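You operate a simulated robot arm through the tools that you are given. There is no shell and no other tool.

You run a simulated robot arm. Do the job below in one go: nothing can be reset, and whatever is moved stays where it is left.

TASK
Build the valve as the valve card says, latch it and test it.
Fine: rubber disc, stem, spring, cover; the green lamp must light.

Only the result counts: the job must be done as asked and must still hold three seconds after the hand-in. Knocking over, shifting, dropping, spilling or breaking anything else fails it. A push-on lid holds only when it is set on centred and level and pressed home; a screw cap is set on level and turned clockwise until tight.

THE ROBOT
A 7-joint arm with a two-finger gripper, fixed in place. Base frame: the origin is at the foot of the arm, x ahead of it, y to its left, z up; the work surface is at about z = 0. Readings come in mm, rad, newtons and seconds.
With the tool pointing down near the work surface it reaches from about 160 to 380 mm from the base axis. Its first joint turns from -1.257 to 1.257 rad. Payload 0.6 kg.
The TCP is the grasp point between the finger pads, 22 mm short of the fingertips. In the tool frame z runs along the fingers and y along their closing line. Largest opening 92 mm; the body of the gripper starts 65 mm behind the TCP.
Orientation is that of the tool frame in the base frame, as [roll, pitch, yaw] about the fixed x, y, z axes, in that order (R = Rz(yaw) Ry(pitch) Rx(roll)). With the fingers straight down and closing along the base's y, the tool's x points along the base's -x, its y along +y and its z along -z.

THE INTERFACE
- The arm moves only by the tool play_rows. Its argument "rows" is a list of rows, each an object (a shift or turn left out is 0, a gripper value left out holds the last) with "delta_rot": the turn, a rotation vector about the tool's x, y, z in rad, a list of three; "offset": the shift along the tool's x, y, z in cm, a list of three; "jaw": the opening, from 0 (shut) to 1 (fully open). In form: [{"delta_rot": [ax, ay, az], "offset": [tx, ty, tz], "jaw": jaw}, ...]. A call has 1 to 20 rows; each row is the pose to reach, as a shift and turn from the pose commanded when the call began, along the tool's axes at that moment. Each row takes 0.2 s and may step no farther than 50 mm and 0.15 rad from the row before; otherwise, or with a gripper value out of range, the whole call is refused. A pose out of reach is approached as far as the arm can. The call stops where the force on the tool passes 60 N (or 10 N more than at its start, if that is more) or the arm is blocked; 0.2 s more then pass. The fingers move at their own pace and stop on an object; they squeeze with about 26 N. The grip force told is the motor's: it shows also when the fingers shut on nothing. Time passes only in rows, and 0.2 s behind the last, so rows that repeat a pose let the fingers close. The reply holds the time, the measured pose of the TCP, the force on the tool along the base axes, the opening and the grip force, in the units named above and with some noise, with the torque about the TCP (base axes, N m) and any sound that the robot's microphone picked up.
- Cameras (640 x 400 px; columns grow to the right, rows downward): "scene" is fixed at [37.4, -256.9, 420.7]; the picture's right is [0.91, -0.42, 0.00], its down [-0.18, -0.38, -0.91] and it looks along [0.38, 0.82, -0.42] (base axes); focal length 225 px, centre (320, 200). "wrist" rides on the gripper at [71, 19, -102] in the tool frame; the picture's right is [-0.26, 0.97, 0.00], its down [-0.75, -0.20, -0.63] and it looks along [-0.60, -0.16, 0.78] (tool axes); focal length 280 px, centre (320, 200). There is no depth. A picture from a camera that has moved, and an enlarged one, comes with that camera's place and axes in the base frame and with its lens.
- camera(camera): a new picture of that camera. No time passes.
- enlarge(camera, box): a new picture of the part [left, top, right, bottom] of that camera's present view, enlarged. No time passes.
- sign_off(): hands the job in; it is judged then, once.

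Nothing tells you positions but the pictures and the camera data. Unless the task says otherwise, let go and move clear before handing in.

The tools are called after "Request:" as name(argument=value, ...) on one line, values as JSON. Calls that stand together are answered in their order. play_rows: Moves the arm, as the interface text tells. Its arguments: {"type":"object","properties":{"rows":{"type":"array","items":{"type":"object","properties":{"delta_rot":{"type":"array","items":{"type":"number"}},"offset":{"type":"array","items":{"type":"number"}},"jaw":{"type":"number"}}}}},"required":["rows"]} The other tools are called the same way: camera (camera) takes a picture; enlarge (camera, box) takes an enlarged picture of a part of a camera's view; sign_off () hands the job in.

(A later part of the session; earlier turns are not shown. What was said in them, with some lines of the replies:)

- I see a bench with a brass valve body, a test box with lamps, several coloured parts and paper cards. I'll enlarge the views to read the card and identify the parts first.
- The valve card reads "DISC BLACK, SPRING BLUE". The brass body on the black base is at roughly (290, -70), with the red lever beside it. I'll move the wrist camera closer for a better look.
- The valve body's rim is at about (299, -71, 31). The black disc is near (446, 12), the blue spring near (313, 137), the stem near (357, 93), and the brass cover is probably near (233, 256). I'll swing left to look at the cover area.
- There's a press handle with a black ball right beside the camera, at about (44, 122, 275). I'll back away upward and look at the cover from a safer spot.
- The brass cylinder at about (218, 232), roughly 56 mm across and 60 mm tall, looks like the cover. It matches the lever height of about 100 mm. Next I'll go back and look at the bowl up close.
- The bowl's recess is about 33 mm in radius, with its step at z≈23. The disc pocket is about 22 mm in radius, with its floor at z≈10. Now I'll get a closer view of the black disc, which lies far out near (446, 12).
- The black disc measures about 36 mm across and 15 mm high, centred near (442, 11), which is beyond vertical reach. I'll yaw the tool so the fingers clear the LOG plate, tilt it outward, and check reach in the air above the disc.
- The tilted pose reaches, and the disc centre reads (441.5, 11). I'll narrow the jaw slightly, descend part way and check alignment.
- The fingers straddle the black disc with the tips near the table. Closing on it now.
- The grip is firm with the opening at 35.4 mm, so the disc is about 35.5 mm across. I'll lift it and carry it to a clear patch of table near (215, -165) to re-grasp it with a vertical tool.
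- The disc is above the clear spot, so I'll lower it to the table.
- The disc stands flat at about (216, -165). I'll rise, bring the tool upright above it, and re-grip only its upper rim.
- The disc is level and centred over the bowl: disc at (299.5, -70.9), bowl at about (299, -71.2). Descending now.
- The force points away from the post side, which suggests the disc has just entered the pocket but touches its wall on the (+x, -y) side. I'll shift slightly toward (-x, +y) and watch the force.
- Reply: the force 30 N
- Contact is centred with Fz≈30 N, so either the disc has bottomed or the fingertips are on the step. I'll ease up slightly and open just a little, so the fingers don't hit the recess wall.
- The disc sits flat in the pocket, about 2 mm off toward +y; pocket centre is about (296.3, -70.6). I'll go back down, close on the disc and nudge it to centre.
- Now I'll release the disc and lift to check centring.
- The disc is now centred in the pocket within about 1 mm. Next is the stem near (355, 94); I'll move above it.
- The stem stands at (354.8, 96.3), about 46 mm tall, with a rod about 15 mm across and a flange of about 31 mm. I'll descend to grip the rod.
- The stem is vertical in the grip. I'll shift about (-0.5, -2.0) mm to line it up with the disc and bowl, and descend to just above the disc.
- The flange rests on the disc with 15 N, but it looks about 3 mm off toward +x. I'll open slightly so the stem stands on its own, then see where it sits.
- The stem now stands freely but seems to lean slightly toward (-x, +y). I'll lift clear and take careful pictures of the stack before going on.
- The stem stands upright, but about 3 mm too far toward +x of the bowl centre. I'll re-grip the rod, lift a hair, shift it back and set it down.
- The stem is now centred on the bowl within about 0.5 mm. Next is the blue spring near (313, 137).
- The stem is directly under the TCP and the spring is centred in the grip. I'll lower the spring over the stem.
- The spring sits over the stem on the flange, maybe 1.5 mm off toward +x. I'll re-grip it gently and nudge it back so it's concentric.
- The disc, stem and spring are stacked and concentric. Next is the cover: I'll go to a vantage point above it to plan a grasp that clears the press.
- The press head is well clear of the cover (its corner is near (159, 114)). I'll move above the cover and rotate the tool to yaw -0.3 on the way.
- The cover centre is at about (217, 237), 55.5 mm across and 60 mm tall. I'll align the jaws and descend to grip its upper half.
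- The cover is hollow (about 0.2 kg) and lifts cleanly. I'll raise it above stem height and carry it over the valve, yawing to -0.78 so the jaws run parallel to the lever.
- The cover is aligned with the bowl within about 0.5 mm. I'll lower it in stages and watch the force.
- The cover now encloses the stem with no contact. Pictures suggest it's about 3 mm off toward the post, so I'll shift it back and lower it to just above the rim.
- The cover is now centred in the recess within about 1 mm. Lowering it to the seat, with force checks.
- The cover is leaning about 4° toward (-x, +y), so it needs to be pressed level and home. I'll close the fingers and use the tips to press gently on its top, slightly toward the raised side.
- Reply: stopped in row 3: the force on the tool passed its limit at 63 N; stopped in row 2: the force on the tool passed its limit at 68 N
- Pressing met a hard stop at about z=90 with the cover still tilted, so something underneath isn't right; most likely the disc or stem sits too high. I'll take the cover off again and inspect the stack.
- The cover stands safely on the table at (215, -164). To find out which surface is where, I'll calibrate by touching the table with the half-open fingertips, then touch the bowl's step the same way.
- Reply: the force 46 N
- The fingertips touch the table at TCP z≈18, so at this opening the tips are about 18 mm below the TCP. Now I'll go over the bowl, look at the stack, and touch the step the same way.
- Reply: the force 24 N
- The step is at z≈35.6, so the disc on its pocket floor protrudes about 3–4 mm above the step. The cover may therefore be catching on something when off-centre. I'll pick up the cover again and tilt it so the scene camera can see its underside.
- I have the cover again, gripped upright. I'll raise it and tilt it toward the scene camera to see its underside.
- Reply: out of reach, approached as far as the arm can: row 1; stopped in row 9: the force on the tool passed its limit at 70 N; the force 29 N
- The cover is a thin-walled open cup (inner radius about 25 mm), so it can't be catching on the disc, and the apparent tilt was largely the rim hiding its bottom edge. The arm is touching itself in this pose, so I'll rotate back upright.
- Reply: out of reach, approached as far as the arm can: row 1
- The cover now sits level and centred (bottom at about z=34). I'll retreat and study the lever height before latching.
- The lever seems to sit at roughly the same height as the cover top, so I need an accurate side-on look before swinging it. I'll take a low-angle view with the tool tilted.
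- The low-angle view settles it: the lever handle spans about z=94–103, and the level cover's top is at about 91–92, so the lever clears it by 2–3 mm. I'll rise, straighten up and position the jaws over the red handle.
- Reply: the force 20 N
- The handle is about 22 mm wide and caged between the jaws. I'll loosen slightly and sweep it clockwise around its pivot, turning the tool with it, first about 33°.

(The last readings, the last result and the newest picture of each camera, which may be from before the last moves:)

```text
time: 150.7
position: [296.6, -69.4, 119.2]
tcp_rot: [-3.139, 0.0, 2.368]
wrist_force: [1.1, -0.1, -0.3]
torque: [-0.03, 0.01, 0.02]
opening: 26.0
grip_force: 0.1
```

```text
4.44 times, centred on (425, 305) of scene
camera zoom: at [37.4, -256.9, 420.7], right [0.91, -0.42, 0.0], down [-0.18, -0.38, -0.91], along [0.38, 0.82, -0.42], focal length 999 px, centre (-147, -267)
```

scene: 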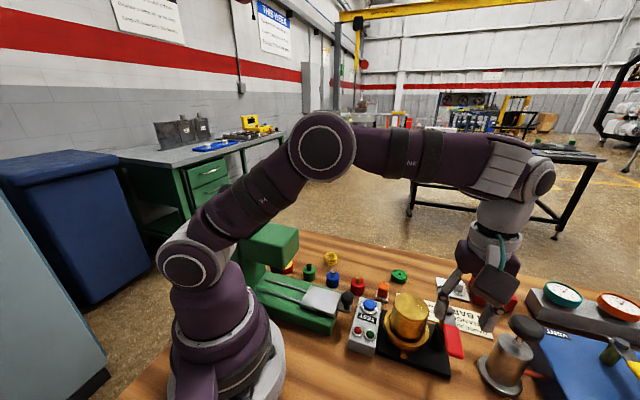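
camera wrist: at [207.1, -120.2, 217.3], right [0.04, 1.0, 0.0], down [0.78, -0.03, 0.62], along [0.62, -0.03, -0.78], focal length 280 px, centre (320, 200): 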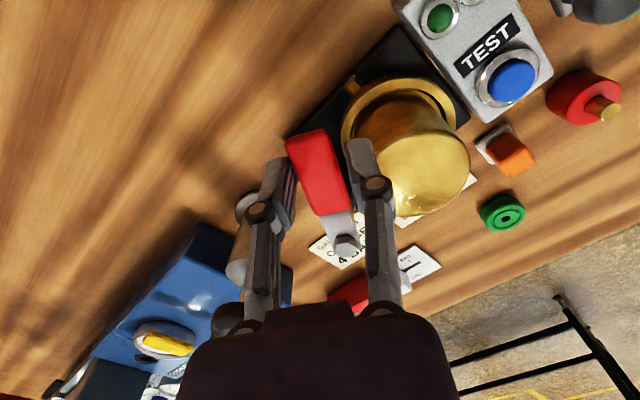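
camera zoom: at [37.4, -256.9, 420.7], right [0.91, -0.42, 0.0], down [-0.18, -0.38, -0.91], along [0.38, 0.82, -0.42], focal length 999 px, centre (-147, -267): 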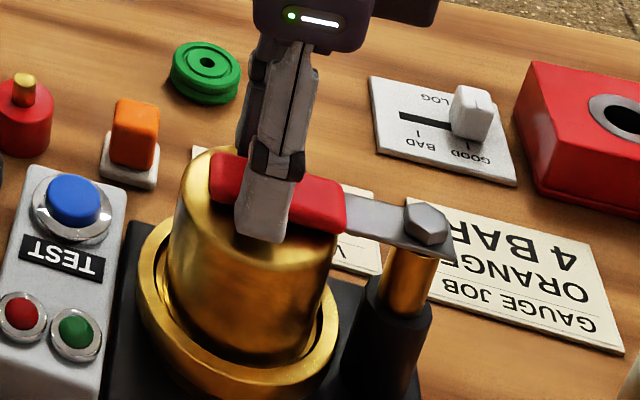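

Request:
play_rows(rows=[{"offset": [-0.015, 0.4, 0], "delta_rot": [0, 0, 0.07]}, {"offset": [-0.015, 0.4, 0], "delta_rot": [0, 0, 0.07]}])

Request:
enlarge(camera="wrist", box=[240, 70, 480, 270])

Request:
enlarge(camera="scene", box=[380, 260, 470, 350])

```text
time: 151.3
position: [299.1, -67.8, 117.8]
tcp_rot: [-3.139, 0.003, 2.297]
wrist_force: [-2.5, -4.6, -0.6]
torque: [-0.11, 0.04, 0.07]
opening: 29.2
grip_force: 2.2
```

```text
2.00 times, centred on (360, 170) of wrist
camera zoom: at [265.0, -1.2, 219.8], right [0.9, 0.45, 0.0], down [0.35, -0.7, 0.63], along [0.28, -0.56, -0.78], focal length 561 px, centre (240, 260)
```

zoom: 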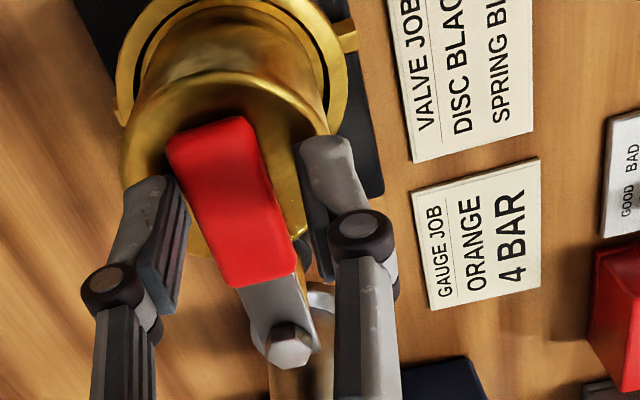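

```text
4.44 times, centred on (425, 305) of scene
camera zoom: at [37.4, -256.9, 420.7], right [0.91, -0.42, 0.0], down [-0.18, -0.38, -0.91], along [0.38, 0.82, -0.42], focal length 999 px, centre (-147, -267)
```

zoom: 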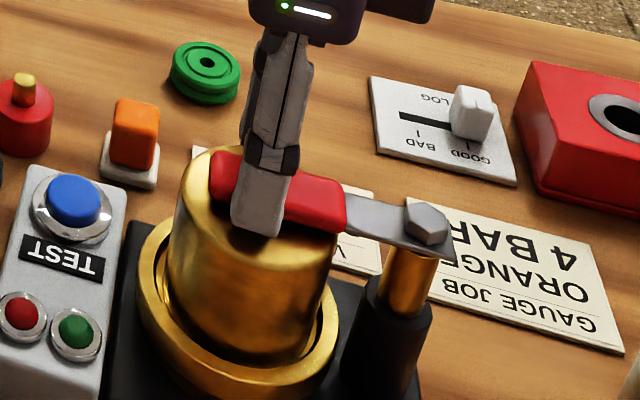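

The lever moved over the cover and met its end stop. I'll ease back, open the jaws and lift clear.

Request:
play_rows(rows=[{"offset": [0.015, -0.35, 0], "delta_rot": [0, 0, -0.06], "jaw": 0.36}, {"offset": [0.015, -0.35, 0], "delta_rot": [0, 0, -0.06], "jaw": 0.4}, {"offset": [0.015, -0.35, 0], "delta_rot": [0, 0, -0.06], "jaw": 0.4}, {"offset": [0.015, -0.35, -1.5], "delta_rot": [0, 0, -0.06]}, {"offset": [0.015, -0.35, -5.0], "delta_rot": [0, 0, -0.06]}, {"offset": [2.0, -0.35, -8.0], "delta_rot": [0, 0, -0.06]}, {"offset": [5.0, -0.35, -8.0], "delta_rot": [0, 0, -0.06]}, {"offset": [5.0, -0.35, -8.0], "delta_rot": [0, 0, -0.06]}])

Request:
camera(camera="wrist")

Request:
enlarge(camera="scene", box=[370, 260, 470, 360])

```text
time: 153.1
position: [263.1, -32.5, 198.2]
tcp_rot: [-3.138, 0.002, 2.358]
wrist_force: [0.1, -0.3, 0.6]
torque: [-0.01, -0.01, 0.02]
opening: 36.8
grip_force: 0.1
```

```text
taken
camera wrist: at [225.8, 31.0, 299.5], right [0.87, 0.5, 0.0], down [0.39, -0.67, 0.63], along [0.31, -0.54, -0.78], focal length 280 px, centre (320, 200)
```

wrist: 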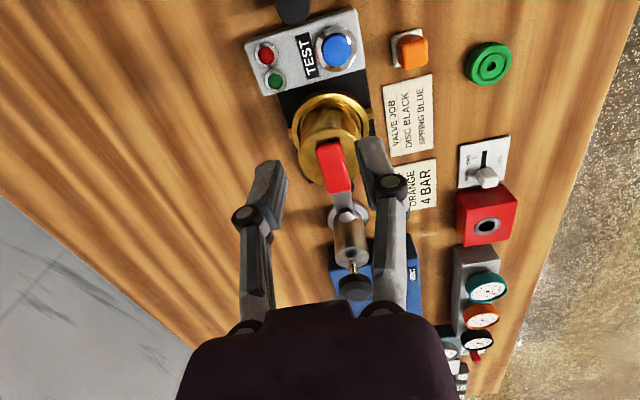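

```text
4.00 times, centred on (420, 310) of scene
camera zoom: at [37.4, -256.9, 420.7], right [0.91, -0.42, 0.0], down [-0.18, -0.38, -0.91], along [0.38, 0.82, -0.42], focal length 899 px, centre (-80, -240)
```

zoom: 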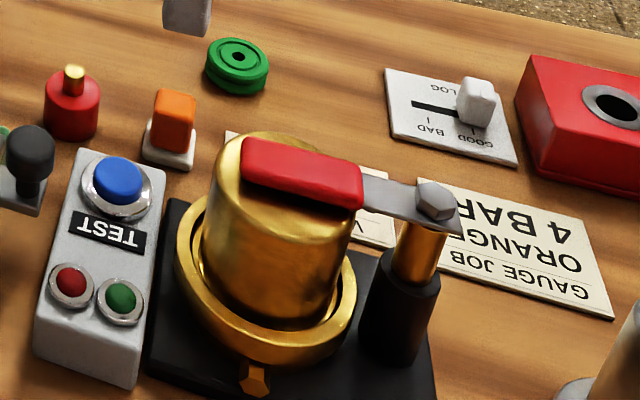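

The lever now lies across the cover. Next is the TEST button; I'll measure its position.

Request:
enlarge(camera="wrist", box=[230, 0, 390, 110])

Request:
enlarge(camera="scene", box=[340, 280, 400, 360])

```text
3.64 times, centred on (310, 55) of wrist
camera zoom: at [225.8, 31.0, 299.5], right [0.87, 0.5, 0.0], down [0.39, -0.67, 0.63], along [0.31, -0.54, -0.78], focal length 1020 px, centre (356, 727)
```

zoom: 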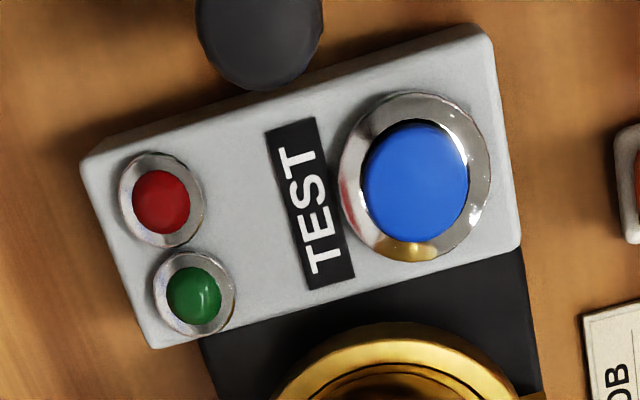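

```text
5.00 times, centred on (370, 320) of scene
camera zoom: at [37.4, -256.9, 420.7], right [0.91, -0.42, 0.0], down [-0.18, -0.38, -0.91], along [0.38, 0.82, -0.42], focal length 1124 px, centre (70, -400)
```

zoom: 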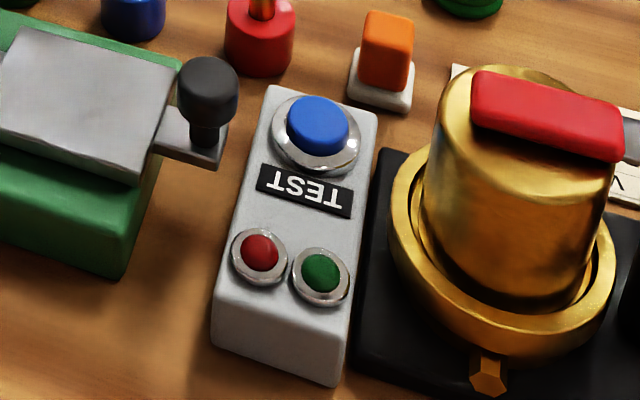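

Request:
play_rows(rows=[{"offset": [1.0, 1.0, 2.0], "jaw": 0.1}, {"offset": [2.08, 1.99, 4.5], "jaw": 0.0}, {"offset": [2.08, 1.99, 8.0], "jaw": 0.0}, {"offset": [2.08, 1.99, 10.5], "jaw": 0.0}, {"offset": [2.08, 1.99, 10.5], "jaw": 0.0}])

Request:
camera(camera="wrist")

Request:
enlarge(camera="scene", box=[320, 250, 440, 350])

```text
time: 154.3
position: [262.6, -2.7, 94.8]
tcp_rot: [-3.138, 0.002, 2.359]
wrist_force: [0.4, -0.5, 0.3]
torque: [-0.02, 0.01, 0.02]
opening: 0.0
grip_force: 25.7
```

```text
taken
camera wrist: at [224.5, 61.7, 194.7], right [0.87, 0.5, 0.0], down [0.39, -0.67, 0.63], along [0.31, -0.54, -0.78], focal length 280 px, centre (320, 200)
```

wrist: 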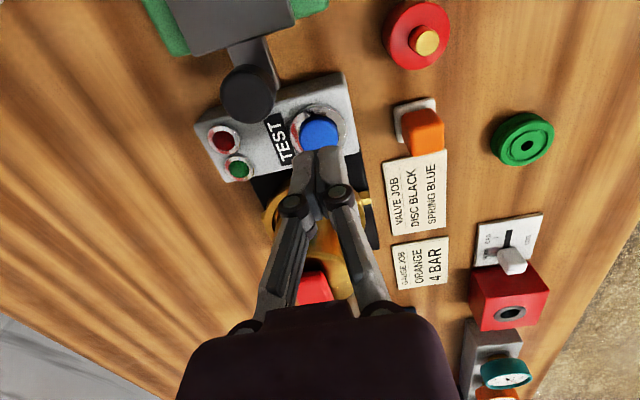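

```text
4.00 times, centred on (380, 300) of scene
camera zoom: at [37.4, -256.9, 420.7], right [0.91, -0.42, 0.0], down [-0.18, -0.38, -0.91], along [0.38, 0.82, -0.42], focal length 899 px, centre (80, -200)
```

zoom: 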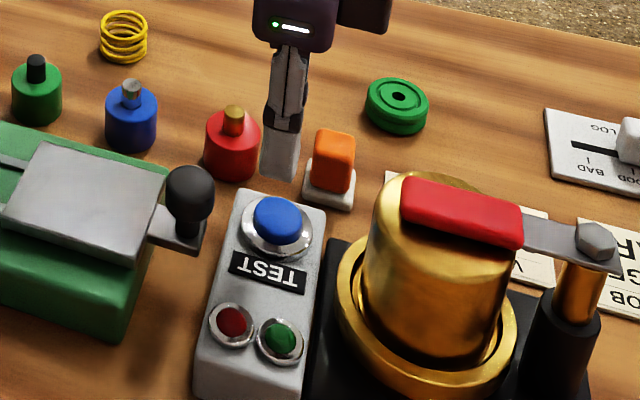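

Request:
play_rows(rows=[{"offset": [0, 0, 1.2]}, {"offset": [0, 0, 2.2]}, {"offset": [0, 0, 2.7]}, {"offset": [0, 0, 2.7]}])

Request:
play_rows(rows=[{"offset": [0, 0, 0.1]}, {"offset": [0, 0, 0.2]}, {"offset": [0, 0, 0.3]}, {"offset": [0, 0, 0.3]}])

Request:
enlarge(camera="scene", box=[340, 270, 400, 350])

```text
time: 155.3
position: [262.0, -3.1, 67.8]
tcp_rot: [-3.138, 0.002, 2.361]
wrist_force: [0.5, -0.6, 0.1]
torque: [0.01, -0.02, -0.02]
opening: 0.0
grip_force: 25.9
```

```text
time: 156.3
position: [262.5, -3.7, 64.2]
tcp_rot: [-3.138, 0.003, 2.361]
wrist_force: [-0.4, -0.1, -0.3]
torque: [0.02, 0.02, 0.06]
opening: 0.0
grip_force: 25.5
```

```text
5.00 times, centred on (370, 310) of scene
camera zoom: at [37.4, -256.9, 420.7], right [0.91, -0.42, 0.0], down [-0.18, -0.38, -0.91], along [0.38, 0.82, -0.42], focal length 1124 px, centre (70, -350)
```

zoom: 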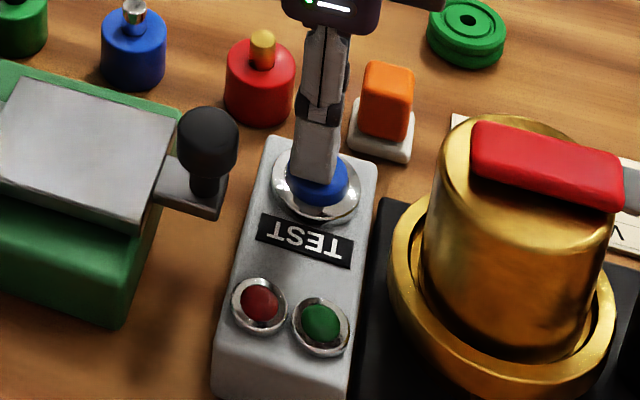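

Near the button now; I'll press in small steps and watch the lamps.

Request:
play_rows(rows=[{"offset": [0, 0, 0.1]}, {"offset": [0, 0, 0.2]}, {"offset": [0, 0, 0.2]}])

Request:
play_rows(rows=[{"offset": [0, 0, 0.1]}, {"offset": [0, 0, 0.2]}, {"offset": [0, 0, 0.2]}])

Request:
enlarge(camera="scene", box=[340, 270, 400, 350])

```text
time: 157.1
position: [262.3, -2.0, 63.4]
tcp_rot: [-3.138, 0.002, 2.359]
wrist_force: [0.8, 0.4, -0.1]
torque: [0.01, -0.03, 0.01]
opening: 6.1
grip_force: 28.3
```

```text
time: 157.9
position: [262.8, -3.4, 60.6]
tcp_rot: [-3.138, 0.002, 2.358]
wrist_force: [0.4, 0.8, 2.2]
torque: [0.03, 0.02, -0.04]
opening: 6.0
grip_force: 28.5
heard: click
```

```text
5.00 times, centred on (370, 310) of scene
camera zoom: at [37.4, -256.9, 420.7], right [0.91, -0.42, 0.0], down [-0.18, -0.38, -0.91], along [0.38, 0.82, -0.42], focal length 1124 px, centre (70, -350)
```

zoom: 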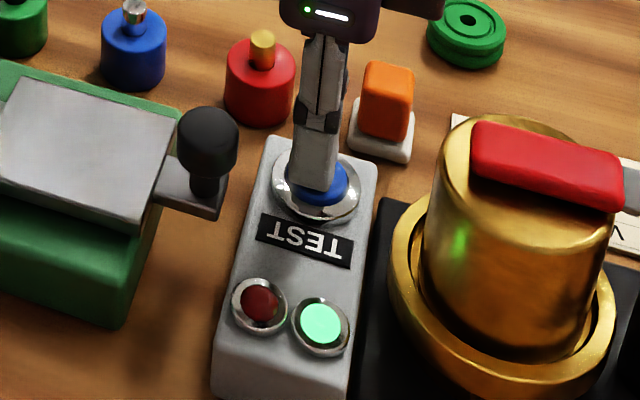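

The button clicked and the green lamp lit. I'll lift off and confirm it stays on.

Request:
play_rows(rows=[{"offset": [0, 0, -0.5]}, {"offset": [0, 0, -2.5]}, {"offset": [0, 0, -6.5]}, {"offset": [0, 0, -11.0]}, {"offset": [0, 0, -13.0]}, {"offset": [0, 0, -13.0]}])

Request:
enlarge(camera="scene", box=[340, 270, 440, 370])

Request:
camera(camera="scene")

```text
time: 159.3
position: [264.4, -4.0, 188.8]
tcp_rot: [-3.138, 0.002, 2.362]
wrist_force: [0.0, 0.0, 0.1]
torque: [-0.02, 0.0, 0.0]
opening: 0.1
grip_force: 27.8
```

```text
4.00 times, centred on (390, 320) of scene
camera zoom: at [37.4, -256.9, 420.7], right [0.91, -0.42, 0.0], down [-0.18, -0.38, -0.91], along [0.38, 0.82, -0.42], focal length 899 px, centre (40, -280)
```

zoom: 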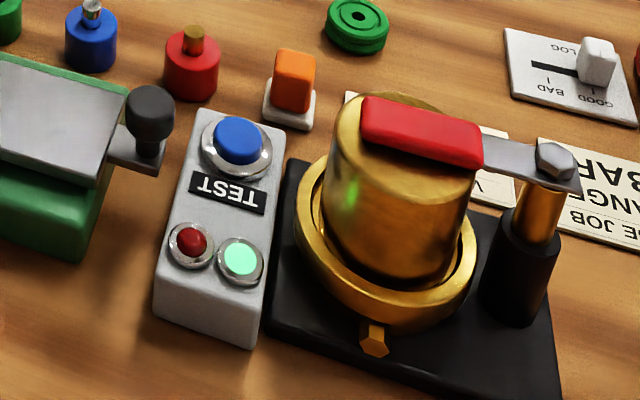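

```text
taken
```

scene: 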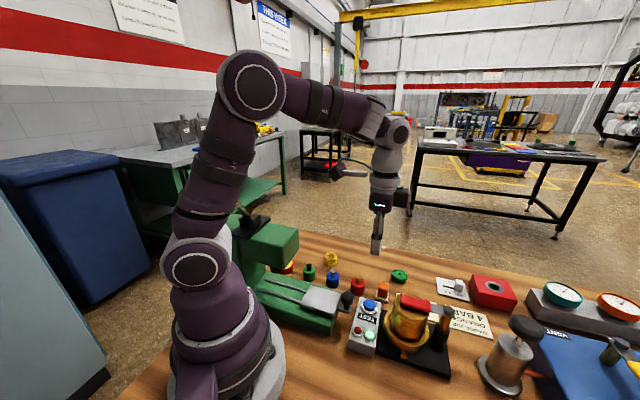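

The lamp stays lit after release. I'll wait a few seconds with the arm clear to be sure it holds.

Request:
play_rows(rows=[{"offset": [0, 0, -1.0], "jaw": 0.3}, {"offset": [0, 0, -2.0], "jaw": 0.3}, {"offset": [0, 0, -2.0]}, {"offset": [0, 0, -2.0]}, {"offset": [0, 0, -2.0]}, {"offset": [0, 0, -2.0]}, {"offset": [0, 0, -2.0]}, {"offset": [0, 0, -2.0]}, {"offset": [0, 0, -2.0]}, {"offset": [0, 0, -2.0]}, {"offset": [0, 0, -2.0]}, {"offset": [0, 0, -2.0]}, {"offset": [0, 0, -2.0]}, {"offset": [0, 0, -2.0]}, {"offset": [0, 0, -2.0]}, {"offset": [0, 0, -2.0]}, {"offset": [0, 0, -2.0]}, {"offset": [0, 0, -2.0]}])

Request:
enlarge(camera="scene", box=[340, 270, 440, 370])

Request:
enlarge(camera="scene", box=[240, 220, 640, 400])

```text
time: 163.1
position: [262.8, -4.0, 209.5]
tcp_rot: [-3.137, 0.003, 2.359]
wrist_force: [-0.3, -0.3, 0.2]
torque: [-0.01, 0.02, 0.01]
opening: 27.4
grip_force: 0.0
```

```text
4.00 times, centred on (390, 320) of scene
camera zoom: at [37.4, -256.9, 420.7], right [0.91, -0.42, 0.0], down [-0.18, -0.38, -0.91], along [0.38, 0.82, -0.42], focal length 899 px, centre (40, -280)
```

zoom: 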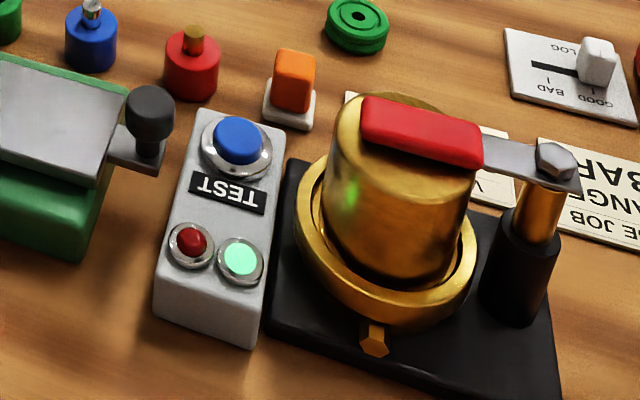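

```text
1.60 times, centred on (440, 310) of scene
camera zoom: at [37.4, -256.9, 420.7], right [0.91, -0.42, 0.0], down [-0.18, -0.38, -0.91], along [0.38, 0.82, -0.42], focal length 360 px, centre (128, 24)
```

zoom: 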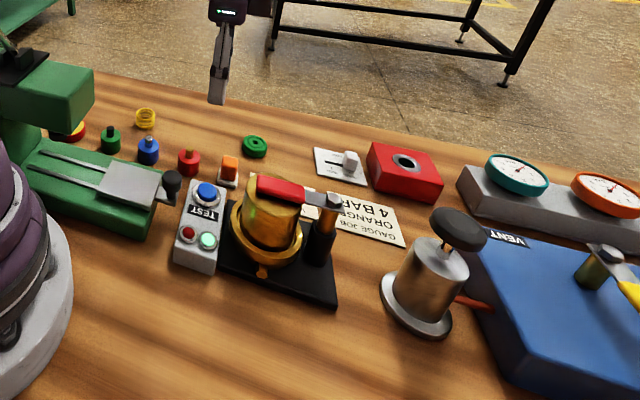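

The valve holds the black disc, stem, blue spring and cover, with the lever latched across it. The green lamp is still steady after several seconds. The arm is clear and nothing else on the bench looks moved, so I'm handing in.

Request:
sign_off()

```text
The job is handed in.
```

The valve is built to the card, with the black rubber disc, stem, blue spring and cover stacked in the brass body. The red lever is swung across the cover to its end stop. When I pressed TEST it clicked and the green lamp lit. The lamp was still on about five seconds later, when I handed in.

- **Cover:** I set it on, took it off and set it on again, because the first try looked tilted. It now sits level and centred within about 1 mm. During the first try I pressed it hard enough to trip the 60 N force limit twice, and I saw no damage.
- **Other items:** the last overview picture shows nothing else moved or knocked over. I set the disc and the cover down on a clear patch of table for a while, and both ended up in the valve.
- **LOG slider:** I left it alone, since logging wasn't part of the job.
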